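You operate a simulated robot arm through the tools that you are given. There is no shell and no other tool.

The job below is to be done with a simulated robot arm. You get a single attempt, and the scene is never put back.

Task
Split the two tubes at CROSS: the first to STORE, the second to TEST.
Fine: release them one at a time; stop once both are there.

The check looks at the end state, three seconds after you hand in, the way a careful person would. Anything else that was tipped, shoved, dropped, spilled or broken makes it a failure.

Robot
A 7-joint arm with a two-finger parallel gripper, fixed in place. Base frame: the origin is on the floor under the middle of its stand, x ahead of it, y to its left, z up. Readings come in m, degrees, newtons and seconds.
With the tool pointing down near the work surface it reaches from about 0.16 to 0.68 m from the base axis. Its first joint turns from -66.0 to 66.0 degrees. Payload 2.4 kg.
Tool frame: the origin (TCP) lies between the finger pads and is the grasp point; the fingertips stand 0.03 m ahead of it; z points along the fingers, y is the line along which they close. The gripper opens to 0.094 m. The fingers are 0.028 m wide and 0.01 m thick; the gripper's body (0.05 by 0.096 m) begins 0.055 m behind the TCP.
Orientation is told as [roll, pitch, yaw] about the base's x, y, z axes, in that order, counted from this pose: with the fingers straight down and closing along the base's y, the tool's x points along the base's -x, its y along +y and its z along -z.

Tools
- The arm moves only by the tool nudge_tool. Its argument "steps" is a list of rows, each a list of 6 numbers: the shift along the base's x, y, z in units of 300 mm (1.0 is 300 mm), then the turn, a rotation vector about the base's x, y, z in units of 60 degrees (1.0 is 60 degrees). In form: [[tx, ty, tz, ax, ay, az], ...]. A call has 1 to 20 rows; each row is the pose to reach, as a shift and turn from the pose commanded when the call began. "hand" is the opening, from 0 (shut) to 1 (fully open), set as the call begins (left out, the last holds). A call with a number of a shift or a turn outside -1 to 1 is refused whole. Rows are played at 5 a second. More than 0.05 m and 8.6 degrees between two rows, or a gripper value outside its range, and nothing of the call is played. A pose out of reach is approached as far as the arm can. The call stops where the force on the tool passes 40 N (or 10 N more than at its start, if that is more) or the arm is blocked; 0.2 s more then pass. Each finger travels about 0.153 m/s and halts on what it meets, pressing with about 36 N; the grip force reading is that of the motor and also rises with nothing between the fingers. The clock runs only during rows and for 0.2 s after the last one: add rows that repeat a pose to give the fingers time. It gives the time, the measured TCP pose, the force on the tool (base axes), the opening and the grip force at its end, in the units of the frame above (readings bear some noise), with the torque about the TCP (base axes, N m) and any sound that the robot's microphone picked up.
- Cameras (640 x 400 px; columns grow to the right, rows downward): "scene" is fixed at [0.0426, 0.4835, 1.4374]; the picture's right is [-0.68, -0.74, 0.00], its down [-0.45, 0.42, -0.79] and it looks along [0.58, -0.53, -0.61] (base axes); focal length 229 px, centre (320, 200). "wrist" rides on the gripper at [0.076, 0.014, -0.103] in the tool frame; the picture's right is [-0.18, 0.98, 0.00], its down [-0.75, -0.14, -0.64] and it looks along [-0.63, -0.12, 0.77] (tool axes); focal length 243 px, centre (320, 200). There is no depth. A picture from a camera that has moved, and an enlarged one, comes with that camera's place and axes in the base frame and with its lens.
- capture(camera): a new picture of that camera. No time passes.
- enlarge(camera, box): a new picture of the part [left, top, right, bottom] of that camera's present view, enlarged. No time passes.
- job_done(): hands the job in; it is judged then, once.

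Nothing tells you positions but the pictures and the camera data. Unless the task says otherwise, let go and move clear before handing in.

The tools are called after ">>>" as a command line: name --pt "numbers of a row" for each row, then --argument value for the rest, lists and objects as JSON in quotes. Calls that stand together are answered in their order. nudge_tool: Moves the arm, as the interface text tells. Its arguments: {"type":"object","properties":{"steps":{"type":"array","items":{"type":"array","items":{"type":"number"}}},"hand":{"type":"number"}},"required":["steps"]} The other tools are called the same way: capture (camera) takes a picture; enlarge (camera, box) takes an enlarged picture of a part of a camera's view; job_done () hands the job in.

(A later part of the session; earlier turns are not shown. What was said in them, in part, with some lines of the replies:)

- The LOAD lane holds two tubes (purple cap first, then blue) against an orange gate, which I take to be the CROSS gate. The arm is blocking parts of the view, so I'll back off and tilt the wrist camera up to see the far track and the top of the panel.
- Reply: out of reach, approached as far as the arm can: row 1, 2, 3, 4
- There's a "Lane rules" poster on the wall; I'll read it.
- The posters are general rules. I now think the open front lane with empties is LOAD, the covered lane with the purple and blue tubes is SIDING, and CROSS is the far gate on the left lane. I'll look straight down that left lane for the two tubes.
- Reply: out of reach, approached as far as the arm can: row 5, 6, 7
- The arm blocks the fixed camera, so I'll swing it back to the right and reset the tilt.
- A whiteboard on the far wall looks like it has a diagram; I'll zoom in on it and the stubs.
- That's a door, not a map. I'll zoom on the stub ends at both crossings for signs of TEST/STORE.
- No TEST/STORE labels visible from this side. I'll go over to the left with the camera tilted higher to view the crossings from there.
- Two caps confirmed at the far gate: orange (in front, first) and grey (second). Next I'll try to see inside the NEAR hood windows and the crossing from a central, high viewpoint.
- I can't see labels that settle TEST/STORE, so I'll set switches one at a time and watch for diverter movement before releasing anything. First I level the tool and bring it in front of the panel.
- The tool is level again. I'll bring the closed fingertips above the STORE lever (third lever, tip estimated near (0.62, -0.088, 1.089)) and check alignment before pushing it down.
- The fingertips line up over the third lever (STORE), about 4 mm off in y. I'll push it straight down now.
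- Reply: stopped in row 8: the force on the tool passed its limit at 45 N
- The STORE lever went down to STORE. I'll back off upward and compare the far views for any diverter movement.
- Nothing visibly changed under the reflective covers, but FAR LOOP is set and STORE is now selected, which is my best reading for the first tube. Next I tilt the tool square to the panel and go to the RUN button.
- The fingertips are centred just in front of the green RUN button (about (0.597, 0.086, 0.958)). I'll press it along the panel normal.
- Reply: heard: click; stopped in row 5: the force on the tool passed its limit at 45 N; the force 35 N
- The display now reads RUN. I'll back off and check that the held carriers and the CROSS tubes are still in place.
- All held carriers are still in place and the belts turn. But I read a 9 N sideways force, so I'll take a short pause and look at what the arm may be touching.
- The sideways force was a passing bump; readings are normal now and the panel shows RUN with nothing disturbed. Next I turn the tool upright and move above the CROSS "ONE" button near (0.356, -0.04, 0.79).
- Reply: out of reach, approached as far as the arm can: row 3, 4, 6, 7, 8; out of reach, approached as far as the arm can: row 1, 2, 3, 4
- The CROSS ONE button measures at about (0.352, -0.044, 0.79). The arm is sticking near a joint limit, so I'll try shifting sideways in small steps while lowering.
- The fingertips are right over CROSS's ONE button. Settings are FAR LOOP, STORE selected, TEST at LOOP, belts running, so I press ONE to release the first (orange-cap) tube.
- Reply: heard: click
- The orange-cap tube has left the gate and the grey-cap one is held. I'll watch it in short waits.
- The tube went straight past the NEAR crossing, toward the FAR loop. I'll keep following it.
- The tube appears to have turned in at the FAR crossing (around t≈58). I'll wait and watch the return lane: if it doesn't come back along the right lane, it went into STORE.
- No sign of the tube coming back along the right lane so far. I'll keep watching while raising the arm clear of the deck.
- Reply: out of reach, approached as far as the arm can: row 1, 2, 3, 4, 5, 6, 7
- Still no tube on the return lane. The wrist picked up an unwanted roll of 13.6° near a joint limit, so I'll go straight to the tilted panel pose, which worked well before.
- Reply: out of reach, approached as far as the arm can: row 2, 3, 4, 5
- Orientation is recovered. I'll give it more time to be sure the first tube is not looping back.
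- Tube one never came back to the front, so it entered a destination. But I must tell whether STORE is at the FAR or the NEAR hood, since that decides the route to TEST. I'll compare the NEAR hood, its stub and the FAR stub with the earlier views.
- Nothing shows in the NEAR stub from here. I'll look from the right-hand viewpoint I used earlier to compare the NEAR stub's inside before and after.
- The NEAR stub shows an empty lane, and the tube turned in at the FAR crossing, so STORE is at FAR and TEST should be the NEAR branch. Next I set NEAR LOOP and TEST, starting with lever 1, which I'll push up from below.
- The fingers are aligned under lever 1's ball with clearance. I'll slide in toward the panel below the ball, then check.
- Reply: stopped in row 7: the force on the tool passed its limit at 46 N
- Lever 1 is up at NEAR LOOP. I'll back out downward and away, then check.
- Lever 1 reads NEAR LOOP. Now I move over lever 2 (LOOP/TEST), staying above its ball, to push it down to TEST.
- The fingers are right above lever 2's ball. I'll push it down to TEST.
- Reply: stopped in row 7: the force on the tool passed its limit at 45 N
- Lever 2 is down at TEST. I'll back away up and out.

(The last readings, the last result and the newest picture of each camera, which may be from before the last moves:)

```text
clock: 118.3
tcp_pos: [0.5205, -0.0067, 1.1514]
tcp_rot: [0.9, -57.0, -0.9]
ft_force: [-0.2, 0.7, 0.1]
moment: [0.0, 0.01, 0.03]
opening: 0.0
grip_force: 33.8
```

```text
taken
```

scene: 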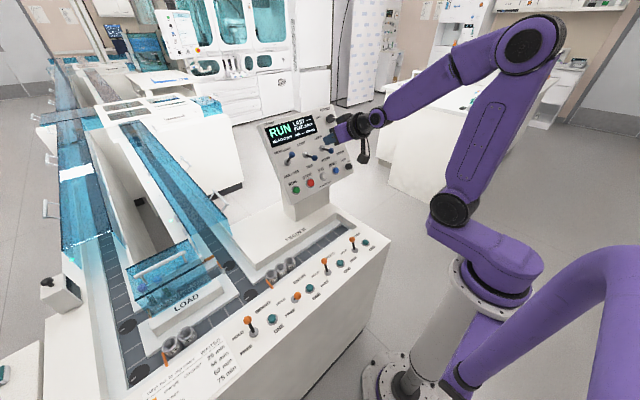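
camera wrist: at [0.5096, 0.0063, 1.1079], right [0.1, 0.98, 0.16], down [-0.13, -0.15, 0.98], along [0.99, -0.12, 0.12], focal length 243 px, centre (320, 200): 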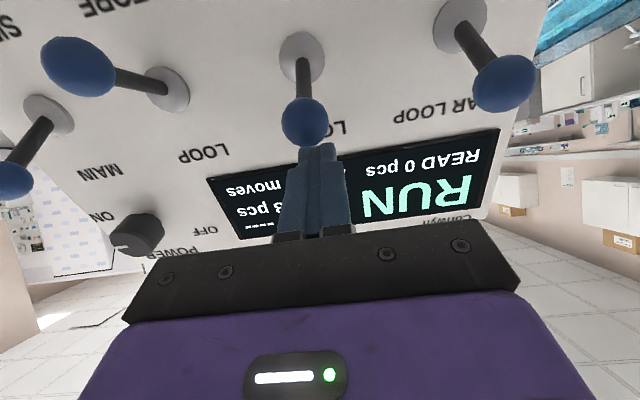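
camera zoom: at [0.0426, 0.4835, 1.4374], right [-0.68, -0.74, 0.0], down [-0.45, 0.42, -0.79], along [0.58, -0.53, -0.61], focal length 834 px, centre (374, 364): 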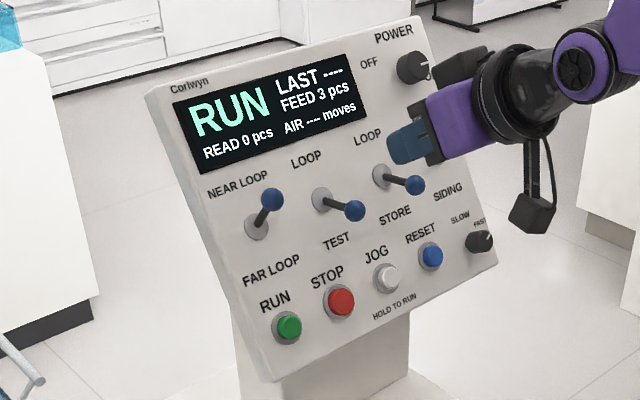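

Panel now reads NEAR LOOP, TEST, STORE, MAIN. Before releasing, I'll compare the NEAR crossing and hood views with the earlier ones.

>>> enlarge --camera "scene" --box '[55, 100, 105, 130]'

>>> enlarge --camera "scene" --box '[84, 108, 108, 126]'

>>> enlarge --camera "scene" --box '[100, 95, 150, 120]'

>>> enlarge --camera "scene" --box '[50, 118, 100, 150]'

>>> enlarge --camera "scene" --box '[60, 56, 110, 86]'

```text
12.80 times, centred on (80, 115) of scene
camera zoom: at [0.0426, 0.4835, 1.4374], right [-0.68, -0.74, 0.0], down [-0.45, 0.42, -0.79], along [0.58, -0.53, -0.61], focal length 2936 px, centre (3392, 1288)
```

zoom: 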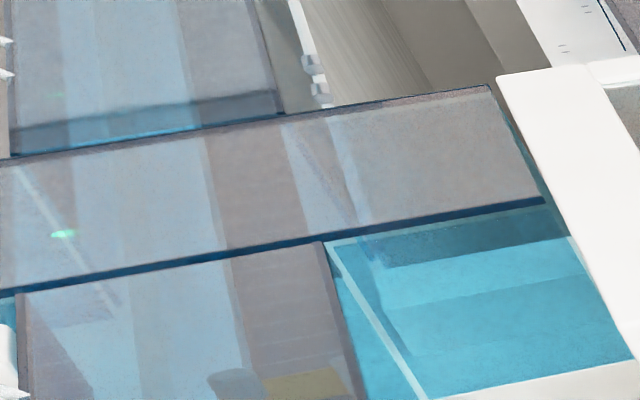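

```text
16.00 times, centred on (96, 117) of scene
camera zoom: at [0.0426, 0.4835, 1.4374], right [-0.68, -0.74, 0.0], down [-0.45, 0.42, -0.79], along [0.58, -0.53, -0.61], focal length 3670 px, centre (3904, 1528)
```

zoom: 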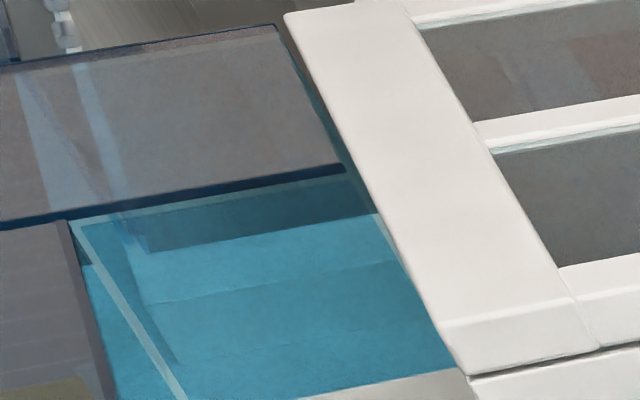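

```text
12.80 times, centred on (125, 108) of scene
camera zoom: at [0.0426, 0.4835, 1.4374], right [-0.68, -0.74, 0.0], down [-0.45, 0.42, -0.79], along [0.58, -0.53, -0.61], focal length 2936 px, centre (2816, 1384)
```

zoom: 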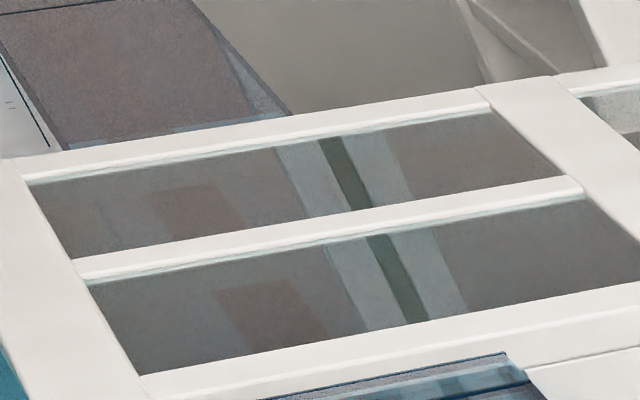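

```text
12.50 times, centred on (75, 134) of scene
camera zoom: at [0.0426, 0.4835, 1.4374], right [-0.68, -0.74, 0.0], down [-0.45, 0.42, -0.79], along [0.58, -0.53, -0.61], focal length 2867 px, centre (3382, 1025)
```

zoom: 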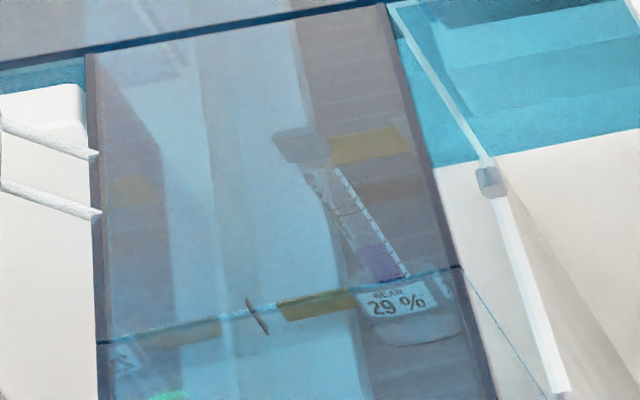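

```text
12.80 times, centred on (85, 71) of scene
camera zoom: at [0.0426, 0.4835, 1.4374], right [-0.68, -0.74, 0.0], down [-0.45, 0.42, -0.79], along [0.58, -0.53, -0.61], focal length 2936 px, centre (3328, 1851)
```

zoom: 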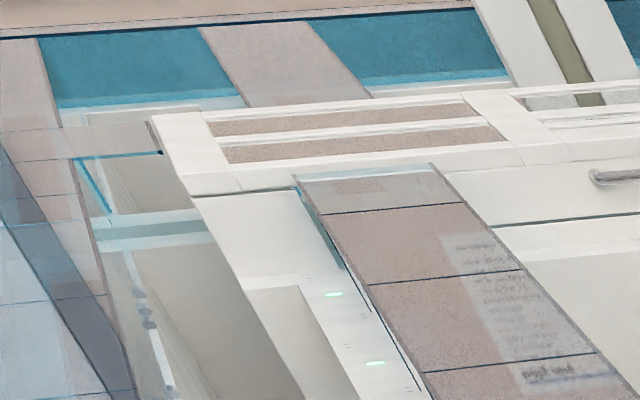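

The NEAR diverter's orange arm now lies across the left lane just past the CROSS gate, so the NEAR route is really set. Next I go up high, level the tool, and come down onto the CROSS ONE button.

>>> nudge_tool --pt "-0.03 0.003 0.06 -0.0008 0.119 0.0008" --pt "-0.06 0.006 0.12 -0.0015 0.2375 0.0015" --pt "-0.09 0.009 0.18 -0.0023 0.356 0.0023" --pt "-0.12 0.011 0.24 -0.003 0.475 0.003" --pt "-0.15 0.014 0.3 -0.0038 0.594 0.0038" --pt "-0.18 0.017 0.36 -0.0045 0.7125 0.0045" --pt "-0.21 0.02 0.42 -0.0053 0.831 0.0053" --pt "-0.245 0.022 0.462 -0.006 0.95 0.006"

```text
clock: 120.1
tcp_pos: [0.4466, -0.0037, 1.2937]
tcp_rot: [-0.1, 0.0, 0.0]
ft_force: [0.4, 0.0, -0.2]
moment: [0.02, 0.0, 0.03]
opening: 0.0
grip_force: 33.3
```

>>> nudge_tool --pt "-0.028 -0.011 -0.122 0 0 0" --pt "-0.056 -0.022 -0.244 0 0 0" --pt "-0.083 -0.033 -0.367 0 0 0" --pt "-0.111 -0.045 -0.489 0 0 0" --pt "-0.139 -0.056 -0.611 0 0 0" --pt "-0.167 -0.067 -0.733 0 0 0"

```text
clock: 121.5
tcp_pos: [0.3947, -0.0253, 1.0717]
tcp_rot: [-0.2, -0.1, -0.1]
ft_force: [0.3, 0.4, -0.6]
moment: [0.02, -0.02, -0.01]
opening: 0.0002
grip_force: 32.6
```

>>> nudge_tool --pt "-0.024 -0.011 -0.126 0 0 0" --pt "-0.049 -0.021 -0.252 0 0 0" --pt "-0.073 -0.032 -0.378 0 0 0" --pt "-0.097 -0.043 -0.504 0 0 0" --pt "-0.122 -0.053 -0.63 0 0 0" --pt "-0.146 -0.064 -0.75 0 0 0"

>>> capture --camera "wrist"

>>> enlarge --camera "scene" --box '[320, 200, 400, 270]'

```text
clock: 122.9
tcp_pos: [0.3529, -0.0411, 0.8483]
tcp_rot: [0.0, -0.1, -0.2]
ft_force: [0.1, 0.0, 0.3]
moment: [0.02, 0.0, 0.0]
opening: 0.0
grip_force: 32.9
```

```text
taken
camera wrist: at [0.2763, -0.0271, 0.9497], right [0.18, 0.98, 0.0], down [0.75, -0.14, 0.64], along [0.63, -0.12, -0.77], focal length 243 px, centre (320, 200)
```

wrist: 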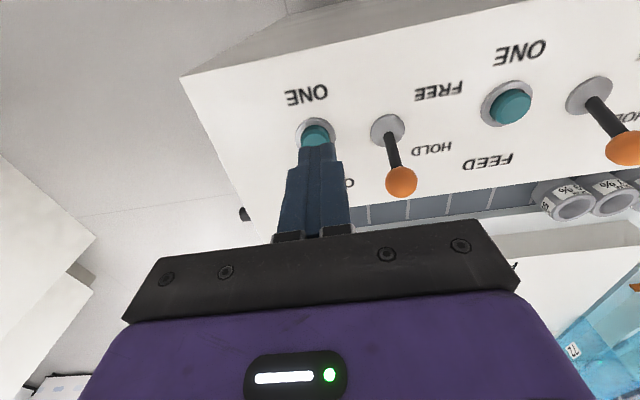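

```text
5.71 times, centred on (360, 235) of scene
camera zoom: at [0.0426, 0.4835, 1.4374], right [-0.68, -0.74, 0.0], down [-0.45, 0.42, -0.79], along [0.58, -0.53, -0.61], focal length 1311 px, centre (91, 0)
```

zoom: 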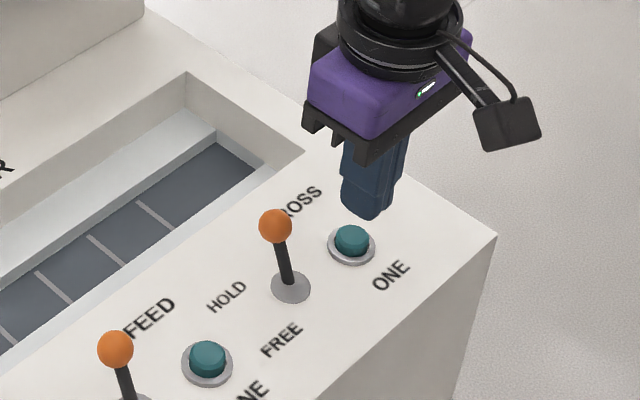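

Lined up the same as before. Pressing ONE to release the second (grey-cap) tube.

>>> nudge_tool --pt "-0.003 -0.009 -0.06 0 0 0" --pt "-0.003 -0.009 -0.09 0 0 0" --pt "-0.003 -0.009 -0.11 0 0 0" --pt "-0.003 -0.009 -0.125 0 0 0" --pt "-0.003 -0.009 -0.14 0 0 0" --pt "-0.003 -0.009 -0.145 0 0 0" --pt "-0.003 -0.009 -0.06 0 0 0" --pt "-0.003 -0.009 0.05 0 0 0"

>>> enlarge --camera "scene" --box '[50, 100, 106, 150]'

>>> nudge_tool --pt "0 0 0.05 0 0 0" --pt "0 0 0.1 0 0 0" --pt "0 0 0.1 0 0 0"

>>> enlarge --camera "scene" --box '[50, 100, 120, 150]'

```text
clock: 124.7
tcp_pos: [0.3506, -0.0431, 0.8626]
tcp_rot: [0.0, -0.1, 0.0]
ft_force: [-1.4, 1.0, -0.7]
moment: [0.01, -0.02, 0.04]
opening: 0.0
grip_force: 33.4
heard: click
```

```text
8.00 times, centred on (78, 125) of scene
camera zoom: at [0.0426, 0.4835, 1.4374], right [-0.68, -0.74, 0.0], down [-0.45, 0.42, -0.79], along [0.58, -0.53, -0.61], focal length 1835 px, centre (2256, 800)
```

zoom: 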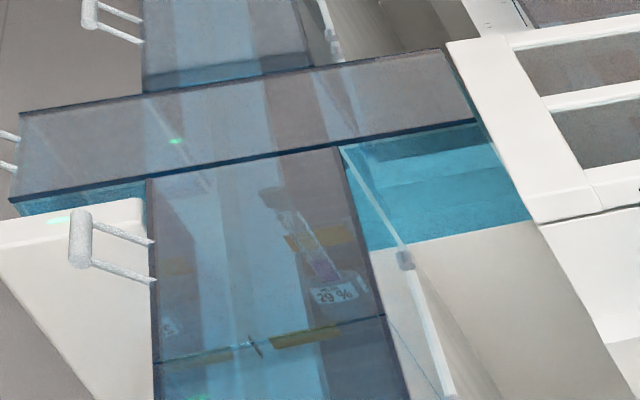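

```text
clock: 125.5
tcp_pos: [0.3499, -0.0413, 0.8932]
tcp_rot: [-0.1, 0.0, 0.0]
ft_force: [-0.7, -0.6, 0.3]
moment: [-0.01, -0.06, 0.02]
opening: 0.0001
grip_force: 33.3
```

```text
8.00 times, centred on (85, 125) of scene
camera zoom: at [0.0426, 0.4835, 1.4374], right [-0.68, -0.74, 0.0], down [-0.45, 0.42, -0.79], along [0.58, -0.53, -0.61], focal length 1835 px, centre (2200, 800)
```

zoom: 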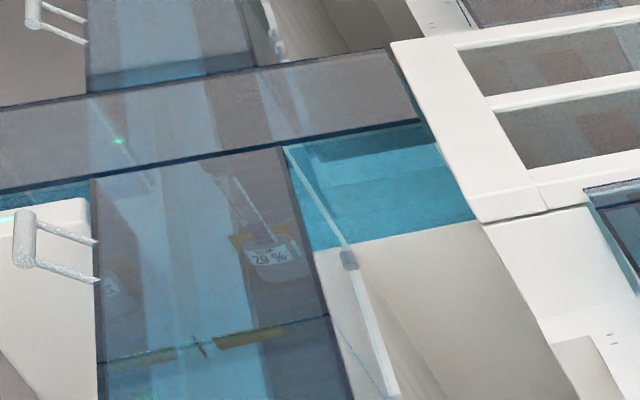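

>>> nudge_tool --pt "0 0 0 0 0 0" --pt "0 0 0 0 0 0" --pt "0 0 0 0 0 0"

>>> enlarge --camera "scene" --box '[60, 98, 116, 142]'

>>> nudge_tool --pt "0 0 0 0 0 0" --pt "0 0 0 0 0 0" --pt "0 0 0 0 0 0"

>>> enlarge --camera "scene" --box '[60, 98, 116, 142]'

>>> nudge_tool --pt "0 0 0 0 0 0" --pt "0 0 0 0 0 0" --pt "0 0 0 0 0 0" --pt "0 0 0 0 0 0"

>>> enlarge --camera "scene" --box '[60, 98, 116, 142]'

>>> nudge_tool --pt "0 0 0 0 0 0" --pt "0 0 0 0 0 0" --pt "0 0 0 0 0 0" --pt "0 0 0 0 0 0"

>>> enlarge --camera "scene" --box '[60, 98, 116, 142]'

```text
clock: 126.3
tcp_pos: [0.3497, -0.0421, 0.8911]
tcp_rot: [0.0, -0.1, 0.1]
ft_force: [0.5, 0.6, -0.7]
moment: [0.01, -0.03, 0.01]
opening: 0.0
grip_force: 32.9
```

```text
9.09 times, centred on (88, 120) of scene
camera zoom: at [0.0426, 0.4835, 1.4374], right [-0.68, -0.74, 0.0], down [-0.45, 0.42, -0.79], along [0.58, -0.53, -0.61], focal length 2085 px, centre (2429, 927)
```

zoom: 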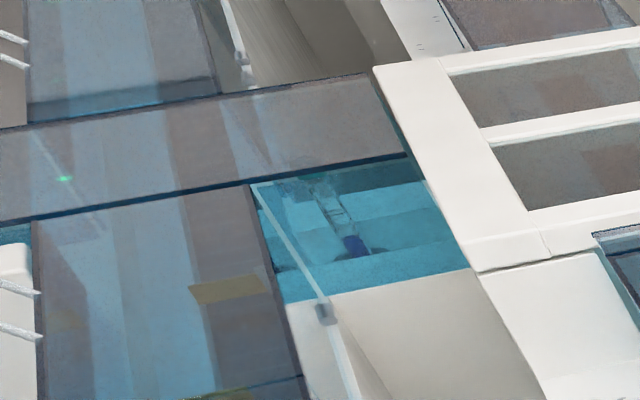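

```text
clock: 127.1
tcp_pos: [0.3504, -0.0426, 0.8917]
tcp_rot: [0.0, -0.2, -0.1]
ft_force: [0.3, 0.0, -0.1]
moment: [0.0, 0.03, 0.01]
opening: 0.0
grip_force: 32.9
```

```text
9.09 times, centred on (88, 120) of scene
camera zoom: at [0.0426, 0.4835, 1.4374], right [-0.68, -0.74, 0.0], down [-0.45, 0.42, -0.79], along [0.58, -0.53, -0.61], focal length 2085 px, centre (2429, 927)
```

zoom: 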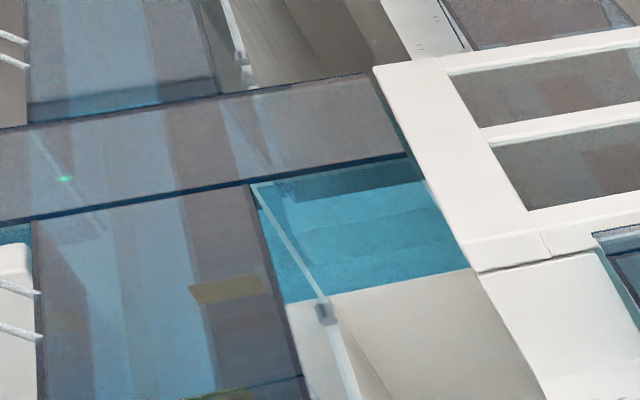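

```text
clock: 128.1
tcp_pos: [0.35, -0.0421, 0.8922]
tcp_rot: [-0.1, -0.1, 0.0]
ft_force: [-1.4, -0.1, 0.4]
moment: [-0.01, -0.02, 0.03]
opening: 0.0002
grip_force: 32.6
```

```text
9.09 times, centred on (88, 120) of scene
camera zoom: at [0.0426, 0.4835, 1.4374], right [-0.68, -0.74, 0.0], down [-0.45, 0.42, -0.79], along [0.58, -0.53, -0.61], focal length 2085 px, centre (2429, 927)
```

zoom: 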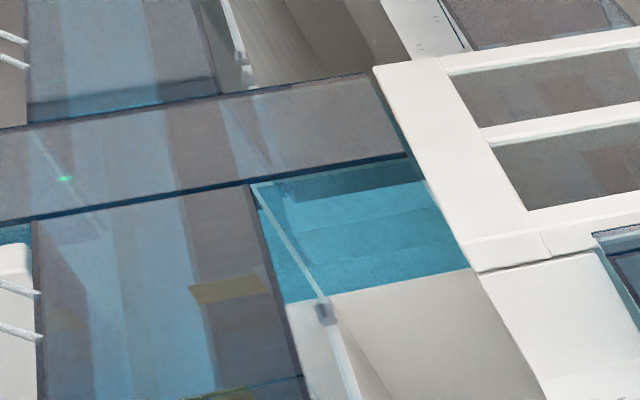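

```text
clock: 129.1
tcp_pos: [0.3496, -0.0419, 0.8922]
tcp_rot: [0.0, -0.1, 0.1]
ft_force: [0.3, -0.6, 0.1]
moment: [0.0, 0.0, 0.01]
opening: 0.0
grip_force: 33.3
```

```text
9.09 times, centred on (88, 120) of scene
camera zoom: at [0.0426, 0.4835, 1.4374], right [-0.68, -0.74, 0.0], down [-0.45, 0.42, -0.79], along [0.58, -0.53, -0.61], focal length 2085 px, centre (2429, 927)
```

zoom: 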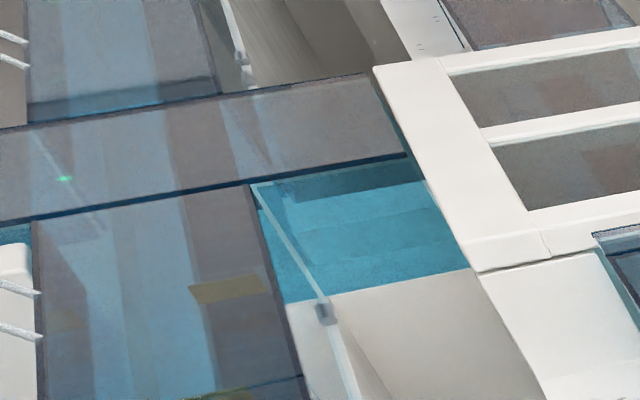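

The tube turned into the NEAR crossing and passed under the hood. Watching the NEAR stub and the return lane to see which way it goes.

>>> enlarge --camera "scene" --box '[185, 90, 225, 116]'

>>> enlarge --camera "scene" --box '[120, 110, 190, 170]'

>>> nudge_tool --pt "0 0 0 0 0 0" --pt "0 0 0 0 0 0" --pt "0 0 0 0 0 0"

>>> enlarge --camera "scene" --box '[185, 90, 225, 116]'

>>> enlarge --camera "scene" --box '[120, 110, 190, 170]'

>>> nudge_tool --pt "0 0 0 0 0 0" --pt "0 0 0 0 0 0" --pt "0 0 0 0 0 0" --pt "0 0 0 0 0 0"

>>> enlarge --camera "scene" --box '[185, 90, 225, 116]'

>>> enlarge --camera "scene" --box '[120, 100, 220, 220]'

```text
15.38 times, centred on (205, 103) of scene
camera zoom: at [0.0426, 0.4835, 1.4374], right [-0.68, -0.74, 0.0], down [-0.45, 0.42, -0.79], along [0.58, -0.53, -0.61], focal length 3529 px, centre (2089, 1692)
```

zoom: 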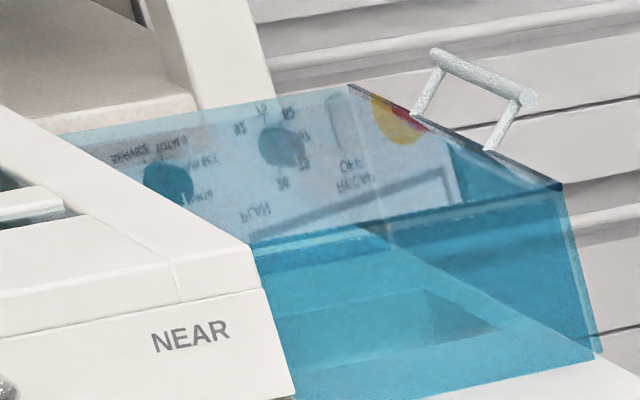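

```text
6.67 times, centred on (155, 140) of scene
camera zoom: at [0.0426, 0.4835, 1.4374], right [-0.68, -0.74, 0.0], down [-0.45, 0.42, -0.79], along [0.58, -0.53, -0.61], focal length 1529 px, centre (1420, 600)
```

zoom: 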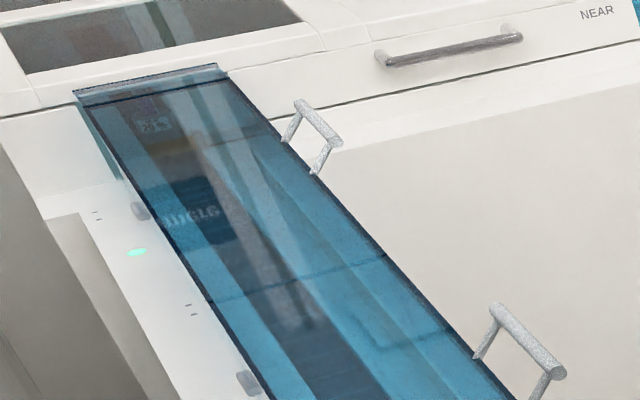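

```text
clock: 129.9
tcp_pos: [0.3504, -0.0407, 0.8925]
tcp_rot: [0.1, -0.1, 0.0]
ft_force: [0.5, 0.1, -0.7]
moment: [-0.02, 0.01, 0.04]
opening: 0.0
grip_force: 32.7
```

```text
15.38 times, centred on (205, 103) of scene
camera zoom: at [0.0426, 0.4835, 1.4374], right [-0.68, -0.74, 0.0], down [-0.45, 0.42, -0.79], along [0.58, -0.53, -0.61], focal length 3529 px, centre (2089, 1692)
```

zoom: 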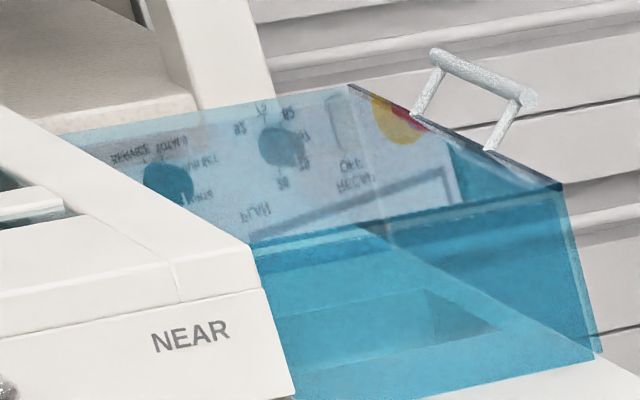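

```text
6.67 times, centred on (155, 140) of scene
camera zoom: at [0.0426, 0.4835, 1.4374], right [-0.68, -0.74, 0.0], down [-0.45, 0.42, -0.79], along [0.58, -0.53, -0.61], focal length 1529 px, centre (1420, 600)
```

zoom: 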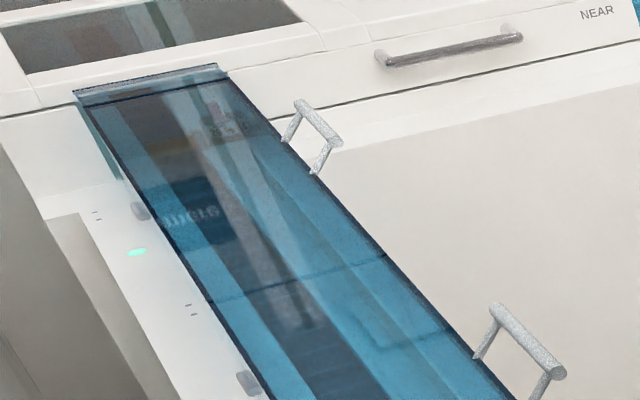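

```text
clock: 130.9
tcp_pos: [0.3501, -0.0415, 0.8914]
tcp_rot: [0.0, -0.2, 0.0]
ft_force: [-0.5, -0.1, 0.1]
moment: [0.02, 0.02, 0.01]
opening: 0.0
grip_force: 33.0
```

```text
15.38 times, centred on (205, 103) of scene
camera zoom: at [0.0426, 0.4835, 1.4374], right [-0.68, -0.74, 0.0], down [-0.45, 0.42, -0.79], along [0.58, -0.53, -0.61], focal length 3529 px, centre (2089, 1692)
```

zoom: 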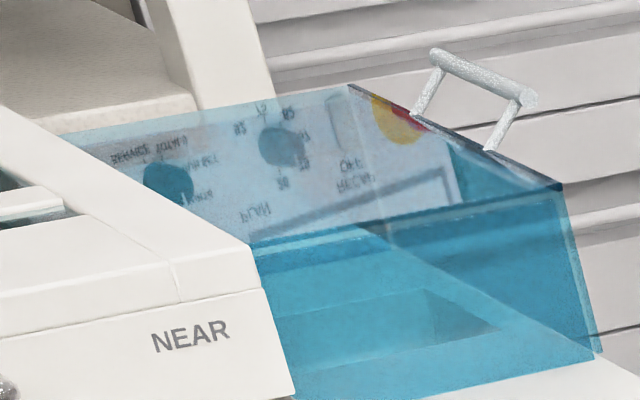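

```text
3.33 times, centred on (170, 160) of scene
camera zoom: at [0.0426, 0.4835, 1.4374], right [-0.68, -0.74, 0.0], down [-0.45, 0.42, -0.79], along [0.58, -0.53, -0.61], focal length 765 px, centre (820, 333)
```

zoom: 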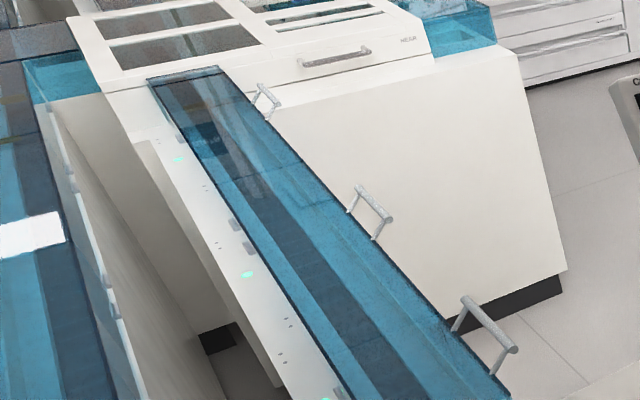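

>>> enlarge --camera "scene" --box '[122, 115, 162, 140]'

>>> nudge_tool --pt "0 0 0 0 0 0"

>>> enlarge --camera "scene" --box '[122, 115, 162, 140]'

>>> enlarge --camera "scene" --box '[150, 118, 200, 150]'

>>> enlarge --camera "scene" --box '[150, 150, 240, 260]'

```text
16.00 times, centred on (142, 128) of scene
camera zoom: at [0.0426, 0.4835, 1.4374], right [-0.68, -0.74, 0.0], down [-0.45, 0.42, -0.79], along [0.58, -0.53, -0.61], focal length 3670 px, centre (3168, 1360)
```

zoom: 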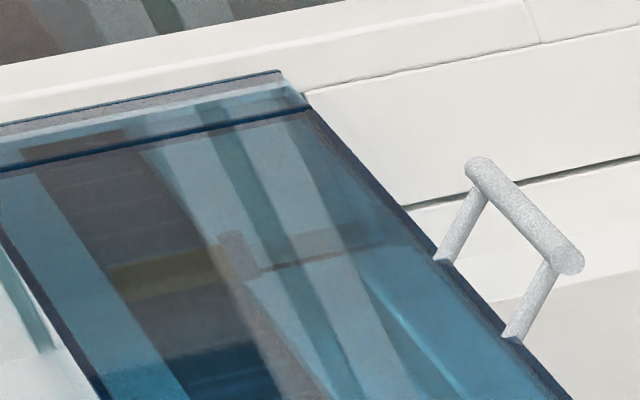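

```text
clock: 131.3
tcp_pos: [0.3511, -0.0418, 0.8911]
tcp_rot: [-0.1, -0.1, -0.1]
ft_force: [-1.1, 0.1, 0.0]
moment: [0.0, -0.01, -0.02]
opening: 0.0002
grip_force: 32.5
```

```text
16.00 times, centred on (142, 128) of scene
camera zoom: at [0.0426, 0.4835, 1.4374], right [-0.68, -0.74, 0.0], down [-0.45, 0.42, -0.79], along [0.58, -0.53, -0.61], focal length 3670 px, centre (3168, 1360)
```

zoom: 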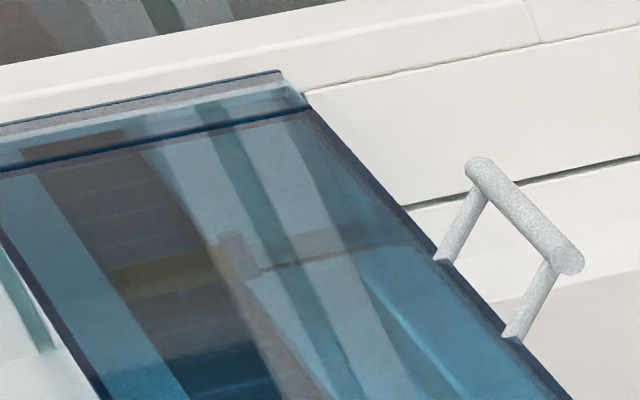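

```text
12.50 times, centred on (175, 134) of scene
camera zoom: at [0.0426, 0.4835, 1.4374], right [-0.68, -0.74, 0.0], down [-0.45, 0.42, -0.79], along [0.58, -0.53, -0.61], focal length 2867 px, centre (2132, 1025)
```

zoom: 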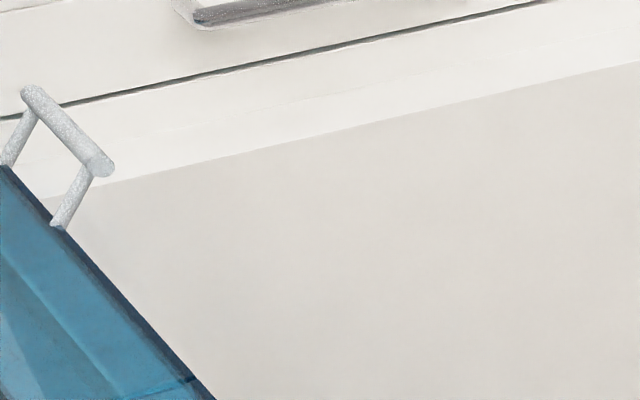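

```text
3.64 times, centred on (195, 205) of scene
camera zoom: at [0.0426, 0.4835, 1.4374], right [-0.68, -0.74, 0.0], down [-0.45, 0.42, -0.79], along [0.58, -0.53, -0.61], focal length 834 px, centre (774, 182)
```

zoom: 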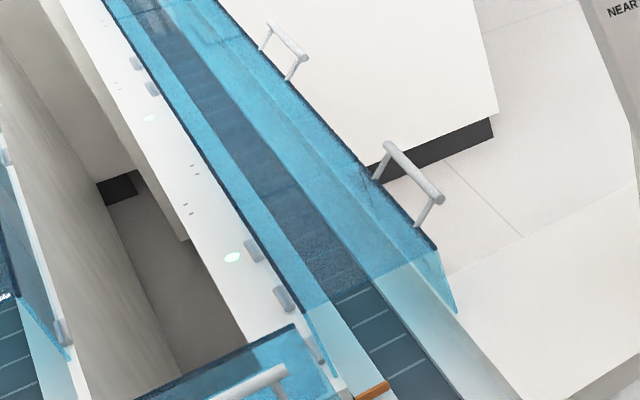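

Now I can see it: the TEST diverter's orange arm lies across the return lane at the NEAR hood and the tube passed straight on into the TEST branch. I'll raise the arm and go toward STOP while the tube settles, still watching the return lane.

>>> nudge_tool --pt "0.029 0.011 0.12 0 0 0" --pt "0.058 0.022 0.24 0 0 0" --pt "0.088 0.034 0.36 0 0 0" --pt "0.117 0.045 0.48 0 0 0" --pt "0.146 0.056 0.602 0 0 0"

>>> nudge_tool --pt "0.029 0.012 0.123 0 0 0" --pt "0.058 0.024 0.247 0 0 0" --pt "0.087 0.036 0.37 0 0 0" --pt "0.115 0.048 0.493 0 0 0" --pt "0.144 0.06 0.617 0 0 0" --pt "0.173 0.072 0.74 0 0 0"

>>> enlarge --camera "scene" --box '[110, 100, 230, 250]'

>>> enlarge --camera "scene" --box '[185, 90, 225, 116]'

>>> enlarge --camera "scene" --box '[122, 115, 162, 140]'

```text
clock: 132.5
tcp_pos: [0.396, -0.0271, 1.0733]
tcp_rot: [-0.1, -0.1, 0.1]
ft_force: [-0.4, -0.2, 1.0]
moment: [0.0, 0.0, 0.01]
opening: 0.0001
grip_force: 32.3
```

```text
clock: 133.9
tcp_pos: [0.4515, -0.0054, 1.2953]
tcp_rot: [0.0, 0.0, 0.0]
ft_force: [-1.1, -1.0, 0.1]
moment: [0.03, 0.02, 0.03]
opening: 0.0002
grip_force: 32.9
```

```text
2.67 times, centred on (170, 175) of scene
camera zoom: at [0.0426, 0.4835, 1.4374], right [-0.68, -0.74, 0.0], down [-0.45, 0.42, -0.79], along [0.58, -0.53, -0.61], focal length 612 px, centre (720, 267)
```

zoom: 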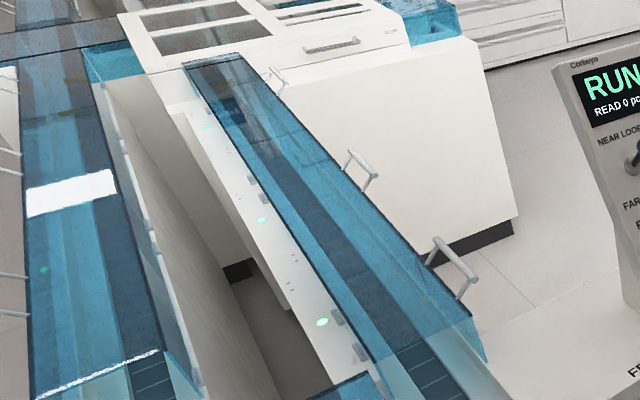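

```text
15.38 times, centred on (205, 103) of scene
camera zoom: at [0.0426, 0.4835, 1.4374], right [-0.68, -0.74, 0.0], down [-0.45, 0.42, -0.79], along [0.58, -0.53, -0.61], focal length 3529 px, centre (2089, 1692)
```

zoom: 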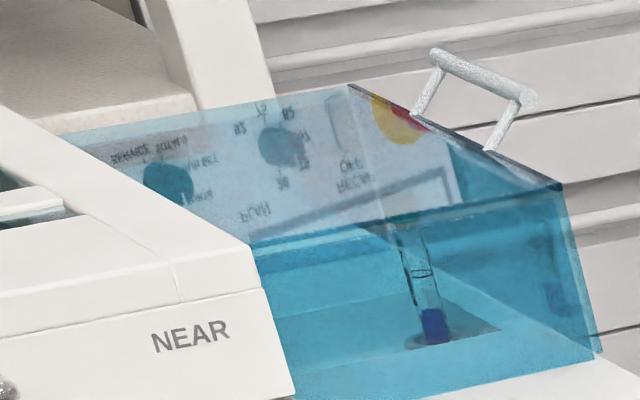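

```text
16.00 times, centred on (142, 128) of scene
camera zoom: at [0.0426, 0.4835, 1.4374], right [-0.68, -0.74, 0.0], down [-0.45, 0.42, -0.79], along [0.58, -0.53, -0.61], focal length 3670 px, centre (3168, 1360)
```

zoom: 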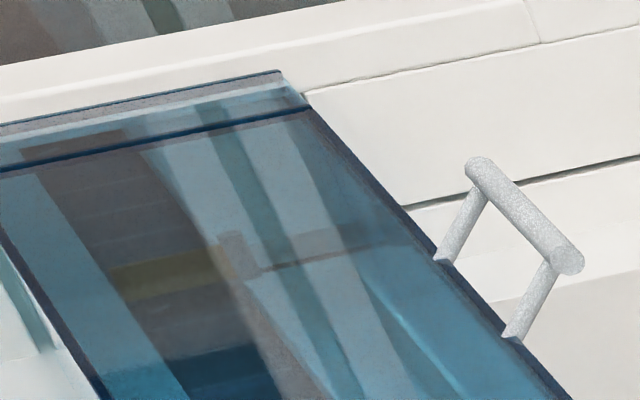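

The second tube is now visible in the NEAR stub, which is the TEST end. I'll look again at the matching FAR stub for the first tube before stopping.

>>> enlarge --camera "scene" --box '[124, 60, 144, 74]'

>>> enlarge --camera "scene" --box '[185, 90, 225, 116]'

>>> capture --camera "wrist"

```text
16.00 times, centred on (134, 67) of scene
camera zoom: at [0.0426, 0.4835, 1.4374], right [-0.68, -0.74, 0.0], down [-0.45, 0.42, -0.79], along [0.58, -0.53, -0.61], focal length 3670 px, centre (3296, 2328)
```

zoom: 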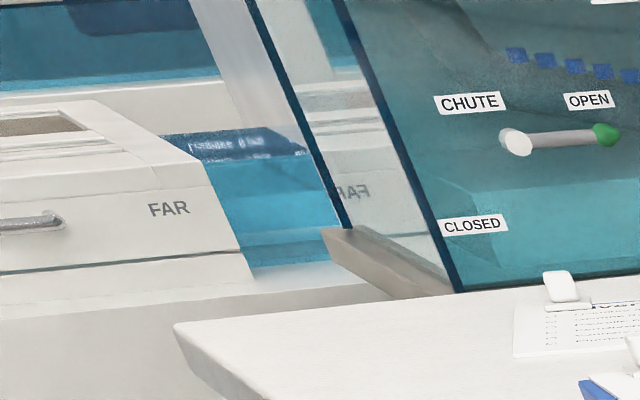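

```text
15.38 times, centred on (205, 103) of scene
camera zoom: at [0.0426, 0.4835, 1.4374], right [-0.68, -0.74, 0.0], down [-0.45, 0.42, -0.79], along [0.58, -0.53, -0.61], focal length 3529 px, centre (2089, 1692)
```

zoom: 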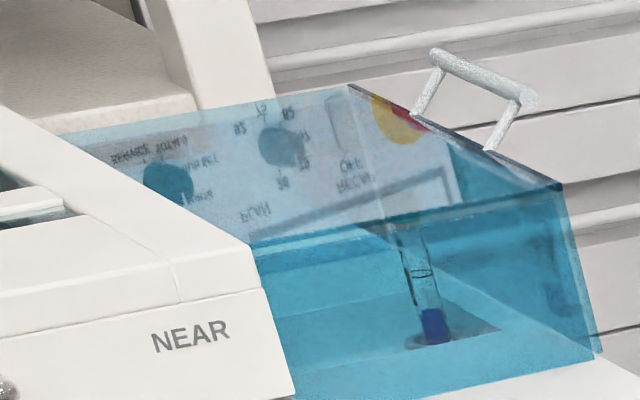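

```text
taken
camera wrist: at [0.3744, 0.0086, 1.3973], right [0.18, 0.98, 0.0], down [0.75, -0.14, 0.64], along [0.63, -0.12, -0.77], focal length 243 px, centre (320, 200)
```

wrist: 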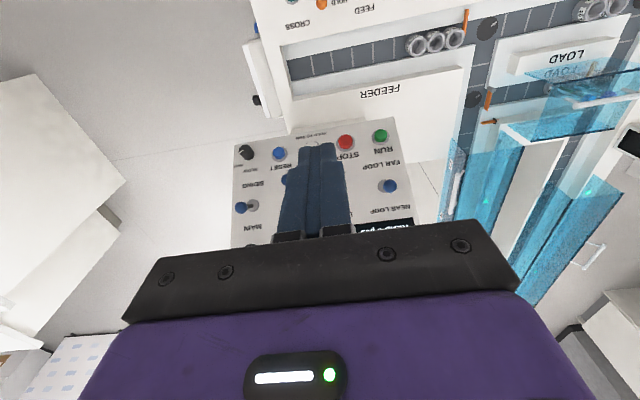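

The second tube sits at the TEST end; the matching spot for STORE at the FAR stub (about (5.6, -0.25)) is just hidden behind the glass edge from this camera. The tube never came back in over a minute, so it is in STORE. Now I tilt the tool for the STOP button.

>>> nudge_tool --pt "0.014 0.01 -0.06 0 -0.119 0" --pt "0.028 0.02 -0.12 0 -0.2375 0" --pt "0.042 0.03 -0.19 0 -0.356 0" --pt "0.056 0.04 -0.26 0 -0.475 0" --pt "0.07 0.05 -0.33 0 -0.594 0" --pt "0.084 0.061 -0.4 0 -0.7125 0" --pt "0.098 0.071 -0.47 0 -0.831 0" --pt "0.112 0.081 -0.54 0 -0.95 0"

>>> enlarge --camera "scene" --box '[185, 90, 225, 116]'

>>> capture --camera "wrist"

```text
clock: 135.7
tcp_pos: [0.4816, 0.0221, 1.1324]
tcp_rot: [0.0, -57.2, 0.0]
ft_force: [0.8, 0.1, -0.4]
moment: [-0.01, -0.01, 0.0]
opening: 0.0
grip_force: 32.8
```

```text
15.38 times, centred on (205, 103) of scene
camera zoom: at [0.0426, 0.4835, 1.4374], right [-0.68, -0.74, 0.0], down [-0.45, 0.42, -0.79], along [0.58, -0.53, -0.61], focal length 3529 px, centre (2089, 1692)
```

zoom: 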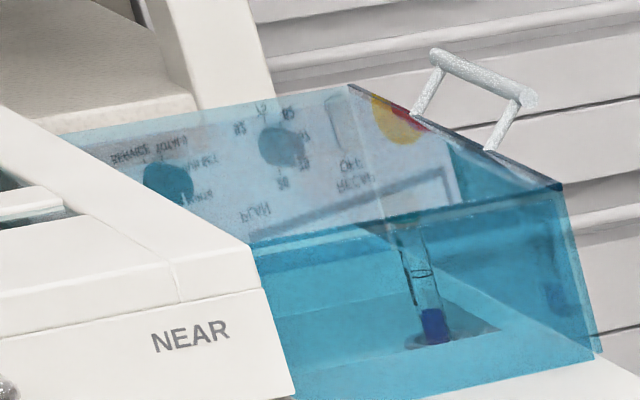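

```text
taken
camera wrist: at [0.3542, 0.0349, 1.1238], right [0.1, 0.98, 0.15], down [-0.13, -0.14, 0.98], along [0.99, -0.12, 0.11], focal length 243 px, centre (320, 200)
```

wrist: 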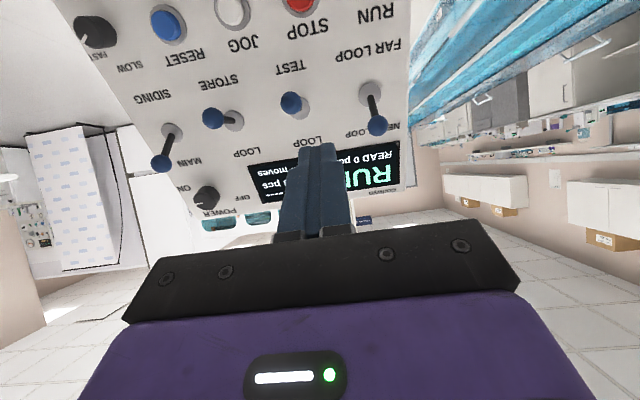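

The second tube is at rest in TEST. I'll line up on the red STOP button (about (0.597, 0.019, 0.958)).

>>> nudge_tool --pt "0.03 -0.003 -0.105 0 0 0" --pt "0.07 -0.005 -0.21 0 0 0" --pt "0.115 -0.008 -0.315 0 0 0" --pt "0.161 -0.01 -0.421 0 0 0"

>>> capture --camera "wrist"

>>> enlarge --camera "scene" --box '[250, 110, 350, 210]'

```text
clock: 136.7
tcp_pos: [0.5284, 0.0169, 1.0078]
tcp_rot: [0.0, -57.1, 0.0]
ft_force: [-0.2, 0.5, -0.6]
moment: [0.0, 0.0, 0.0]
opening: 0.0001
grip_force: 33.4
```

```text
taken
camera wrist: at [0.4008, 0.0311, 0.9999], right [0.1, 0.98, 0.15], down [-0.13, -0.14, 0.98], along [0.99, -0.12, 0.11], focal length 243 px, centre (320, 200)
```

wrist: 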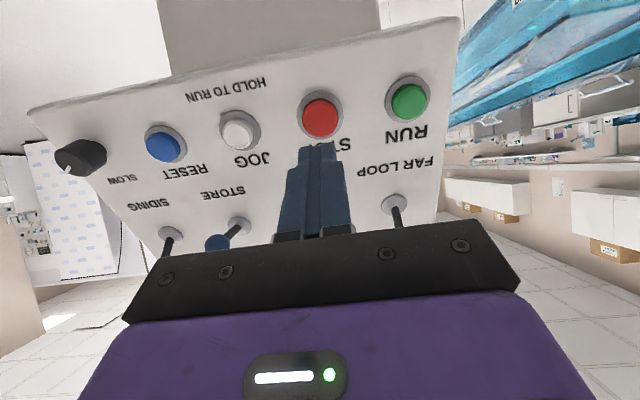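

```text
4.00 times, centred on (300, 160) of scene
camera zoom: at [0.0426, 0.4835, 1.4374], right [-0.68, -0.74, 0.0], down [-0.45, 0.42, -0.79], along [0.58, -0.53, -0.61], focal length 918 px, centre (400, 360)
```

zoom: 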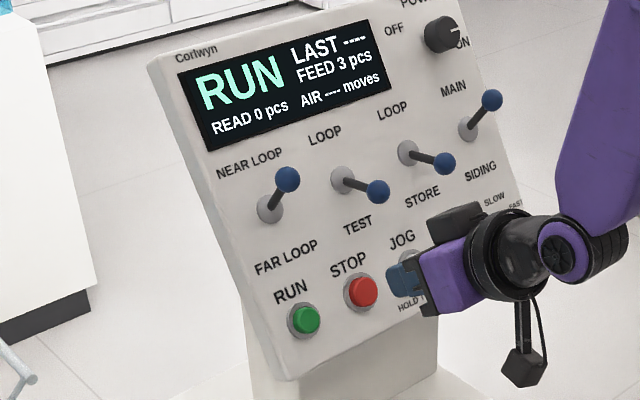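

Aligned with STOP. Pressing it now.

>>> nudge_tool --pt "0.05 0.002 -0.037 0 0 0" --pt "0.09 0.003 -0.066 0 0 0" --pt "0.12 0.003 -0.088 0 0 0" --pt "0.135 0.003 -0.099 0 0 0" --pt "0.145 0.003 -0.106 0 0 0" --pt "0.152 0.003 -0.111 0 0 0" --pt "0.158 0.003 -0.115 0 0 0" --pt "0.1 0.003 -0.073 0 0 0" --pt "0 0 0 0 0 0"

>>> enlarge --camera "scene" --box '[250, 100, 350, 200]'

```text
clock: 138.2
tcp_pos: [0.5747, 0.0163, 0.9762]
tcp_rot: [-0.1, -57.4, -0.1]
ft_force: [-27.4, 0.0, 18.6]
moment: [-0.05, -0.36, 0.01]
opening: 0.0
grip_force: 32.9
heard: click
stopped in row 7: the force on the tool passed its limit at 44 N (the readings are from after the stop); the commanded pose is now the measured one
```

```text
4.00 times, centred on (300, 150) of scene
camera zoom: at [0.0415, 0.4835, 1.4374], right [-0.68, -0.74, 0.0], down [-0.45, 0.42, -0.79], along [0.58, -0.53, -0.61], focal length 918 px, centre (400, 400)
```

zoom: 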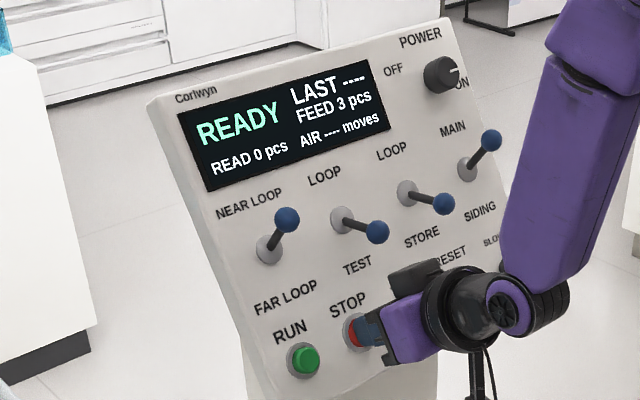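

The display reads READY, so the belts are stopped. I'll back away from the panel and check everything once more.

>>> nudge_tool --pt "-0.05 0 0.032 0 0 0" --pt "-0.15 0 0.095 0 0 0" --pt "-0.25 0 0.16 0 0 0" --pt "-0.35 0 0.25 0 0 0" --pt "-0.4 0 0.37 0 0 0" --pt "-0.45 0 0.5 0 0 0" --pt "-0.5 0 0.63 0 0 0"

>>> capture --camera "scene"

>>> enlarge --camera "scene" --box '[185, 90, 225, 116]'

>>> enlarge --camera "scene" --box '[100, 230, 400, 400]'

>>> enlarge --camera "scene" --box '[250, 100, 370, 200]'

```text
clock: 139.8
tcp_pos: [0.4275, 0.0177, 1.1656]
tcp_rot: [-0.1, -57.5, -0.1]
ft_force: [-0.4, 0.4, 0.4]
moment: [-0.03, -0.05, -0.01]
opening: 0.0
grip_force: 33.4
out of reach, approached as far as the arm can: row 3
```

```text
taken
```

scene: 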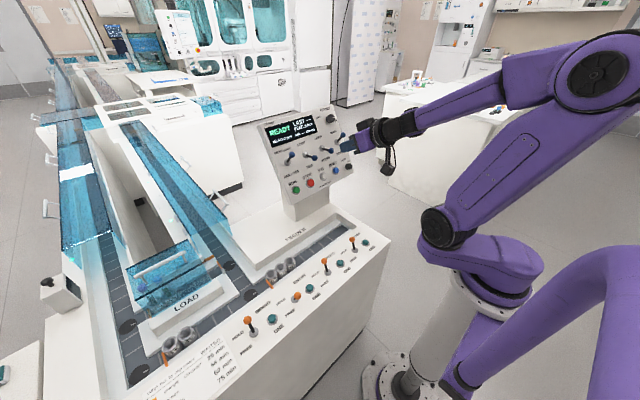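

```text
15.38 times, centred on (205, 103) of scene
camera zoom: at [0.0426, 0.4835, 1.4374], right [-0.68, -0.74, 0.0], down [-0.45, 0.42, -0.79], along [0.58, -0.53, -0.61], focal length 3529 px, centre (2089, 1692)
```

zoom: 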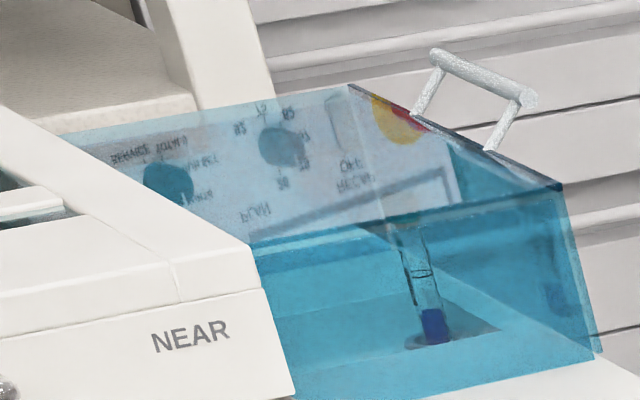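

```text
2.13 times, centred on (250, 315) of scene
camera zoom: at [0.0426, 0.4835, 1.4374], right [-0.68, -0.74, 0.0], down [-0.45, 0.42, -0.79], along [0.58, -0.53, -0.61], focal length 489 px, centre (469, -45)
```

zoom: 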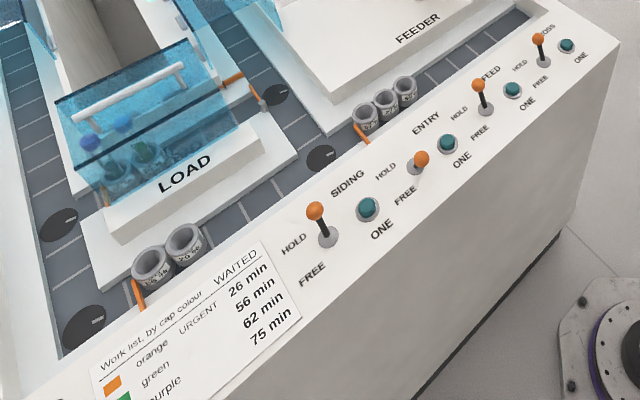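

```text
4.00 times, centred on (310, 150) of scene
camera zoom: at [0.0426, 0.4835, 1.4374], right [-0.68, -0.74, 0.0], down [-0.45, 0.42, -0.79], along [0.58, -0.53, -0.61], focal length 918 px, centre (360, 400)
```

zoom: 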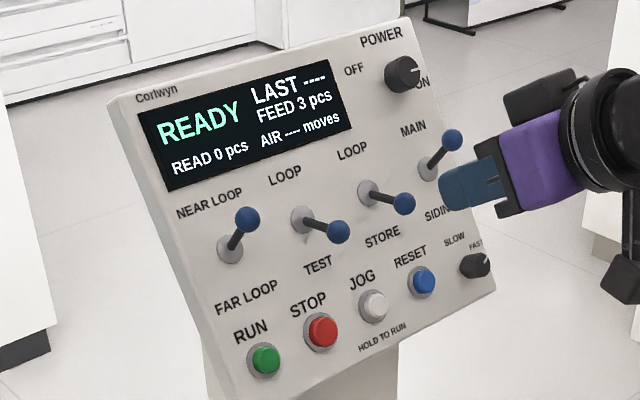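

Everything else is as it was: two in SIDING, two at LOAD, three at FEED, the second tube at rest in TEST, belts stopped. I'll draw the arm further clear and take one last look toward the FAR stub.

>>> nudge_tool --pt "-0.05 0.1 0.1 0 0 0" --pt "-0.1 0.2 0.2 0 0 0" --pt "-0.15 0.3 0.3 0 0 0" --pt "-0.2 0.4 0.4 0 0 0" --pt "-0.25 0.5 0.45 0 0.05 0" --pt "-0.28 0.62 0.5 0 0.1 0" --pt "-0.3 0.75 0.5 0 0.15 0" --pt "-0.3 0.9 0.5 0 0.2 0"

>>> nudge_tool --pt "0 0.14 0 0 0 0" --pt "0 0.28 0 0 0 0" --pt "0 0.42 0 0 0 0" --pt "0 0.56 0 0 0 0"

>>> capture --camera "wrist"

```text
clock: 141.6
tcp_pos: [0.3602, 0.0907, 1.2709]
tcp_rot: [0.7, -50.5, -0.1]
ft_force: [-1.1, 0.2, 0.4]
moment: [0.03, -0.04, 0.01]
opening: 0.0
grip_force: 32.9
out of reach, approached as far as the arm can: row 3, 4, 5, 6, 7, 8
```

```text
clock: 142.6
tcp_pos: [0.3563, 0.094, 1.2661]
tcp_rot: [0.9, -50.6, -0.1]
ft_force: [-1.1, -0.8, 0.1]
moment: [0.0, 0.02, 0.03]
opening: 0.0002
grip_force: 33.2
out of reach, approached as far as the arm can: row 1, 2, 3, 4
```

```text
taken
camera wrist: at [0.2287, 0.106, 1.2718], right [0.11, 0.98, 0.15], down [-0.02, -0.15, 0.99], along [0.99, -0.11, 0.0], focal length 243 px, centre (320, 200)
```

wrist: 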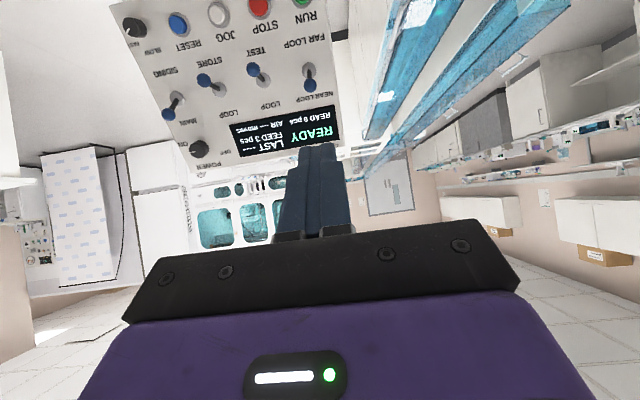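

>>> enlarge --camera "scene" --box '[126, 60, 146, 74]'

>>> enlarge --camera "scene" --box '[50, 90, 230, 200]'

>>> enlarge --camera "wrist" --box '[335, 120, 385, 160]'

```text
16.00 times, centred on (136, 67) of scene
camera zoom: at [0.0426, 0.4835, 1.4374], right [-0.68, -0.74, 0.0], down [-0.45, 0.42, -0.79], along [0.58, -0.53, -0.61], focal length 3670 px, centre (3264, 2328)
```

zoom: 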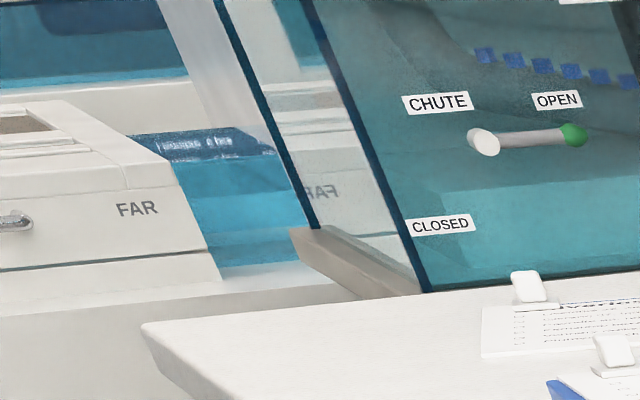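

```text
3.56 times, centred on (140, 145) of scene
camera zoom: at [0.0426, 0.4835, 1.4374], right [-0.68, -0.74, 0.0], down [-0.45, 0.42, -0.79], along [0.58, -0.53, -0.61], focal length 816 px, centre (960, 396)
```

zoom: 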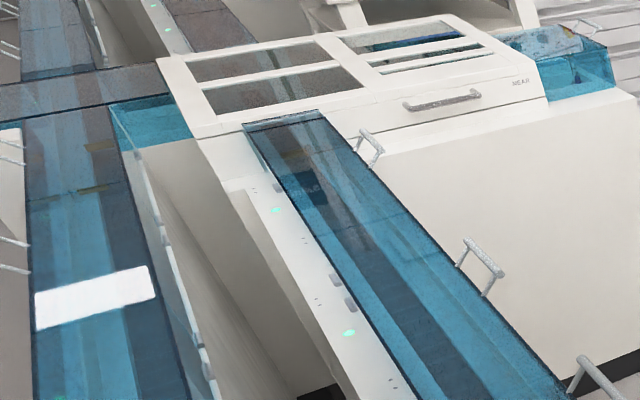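

```text
10.00 times, centred on (360, 140) of wrist
camera zoom: at [0.2287, 0.106, 1.2718], right [0.11, 0.98, 0.15], down [-0.02, -0.15, 0.99], along [0.99, -0.11, 0.0], focal length 2426 px, centre (-80, 800)
```

zoom: 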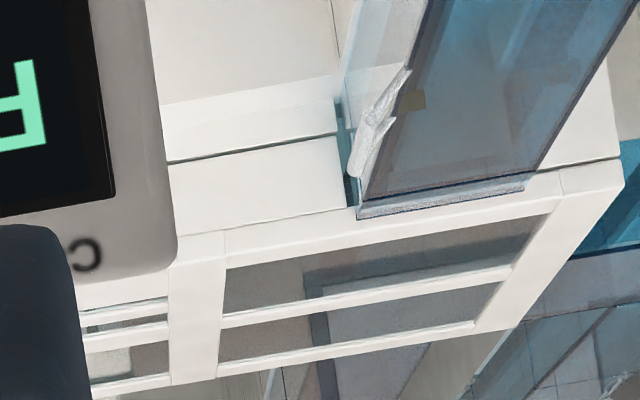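

The second tube stands in TEST, and the first went through the FAR crossing with STORE selected and never came back. Its resting place in the FAR stub is hidden behind the glass from every view I have, so that part is inferred. The belts are stopped, nothing else moved, and the arm is clear, so I'm handing in.

>>> job_done

```text
The job is handed in.
```

I released both tubes from CROSS one at a time and stopped the belts. I could see the second one in TEST, but I could not see the first one in STORE.

- **First tube (orange cap), sent to STORE:** I set FAR LOOP and STORE before releasing it. I watched it run down the left lane and turn in at the FAR crossing. It did not come back along the return lane in the more than 70 seconds before I stopped the belts. Its end position is hidden behind the glass from every camera view I had, so its arrival in STORE is inferred.
- **Second tube (grey cap), sent to TEST:** I set NEAR LOOP and TEST before releasing it. It is visible at rest in the side branch at the NEAR hood, which I take to be TEST because the TEST diverter steered it in there.
- **Belts:** I pressed STOP once the second tube was at rest, and the panel reads READY.
- **Everything else:** the two tubes in the covered lane behind the LOAD block and the empty carriers at LOAD and FEED are where they were.

The panel switches are left at NEAR LOOP, TEST, STORE and MAIN. The arm is clear of the machine.
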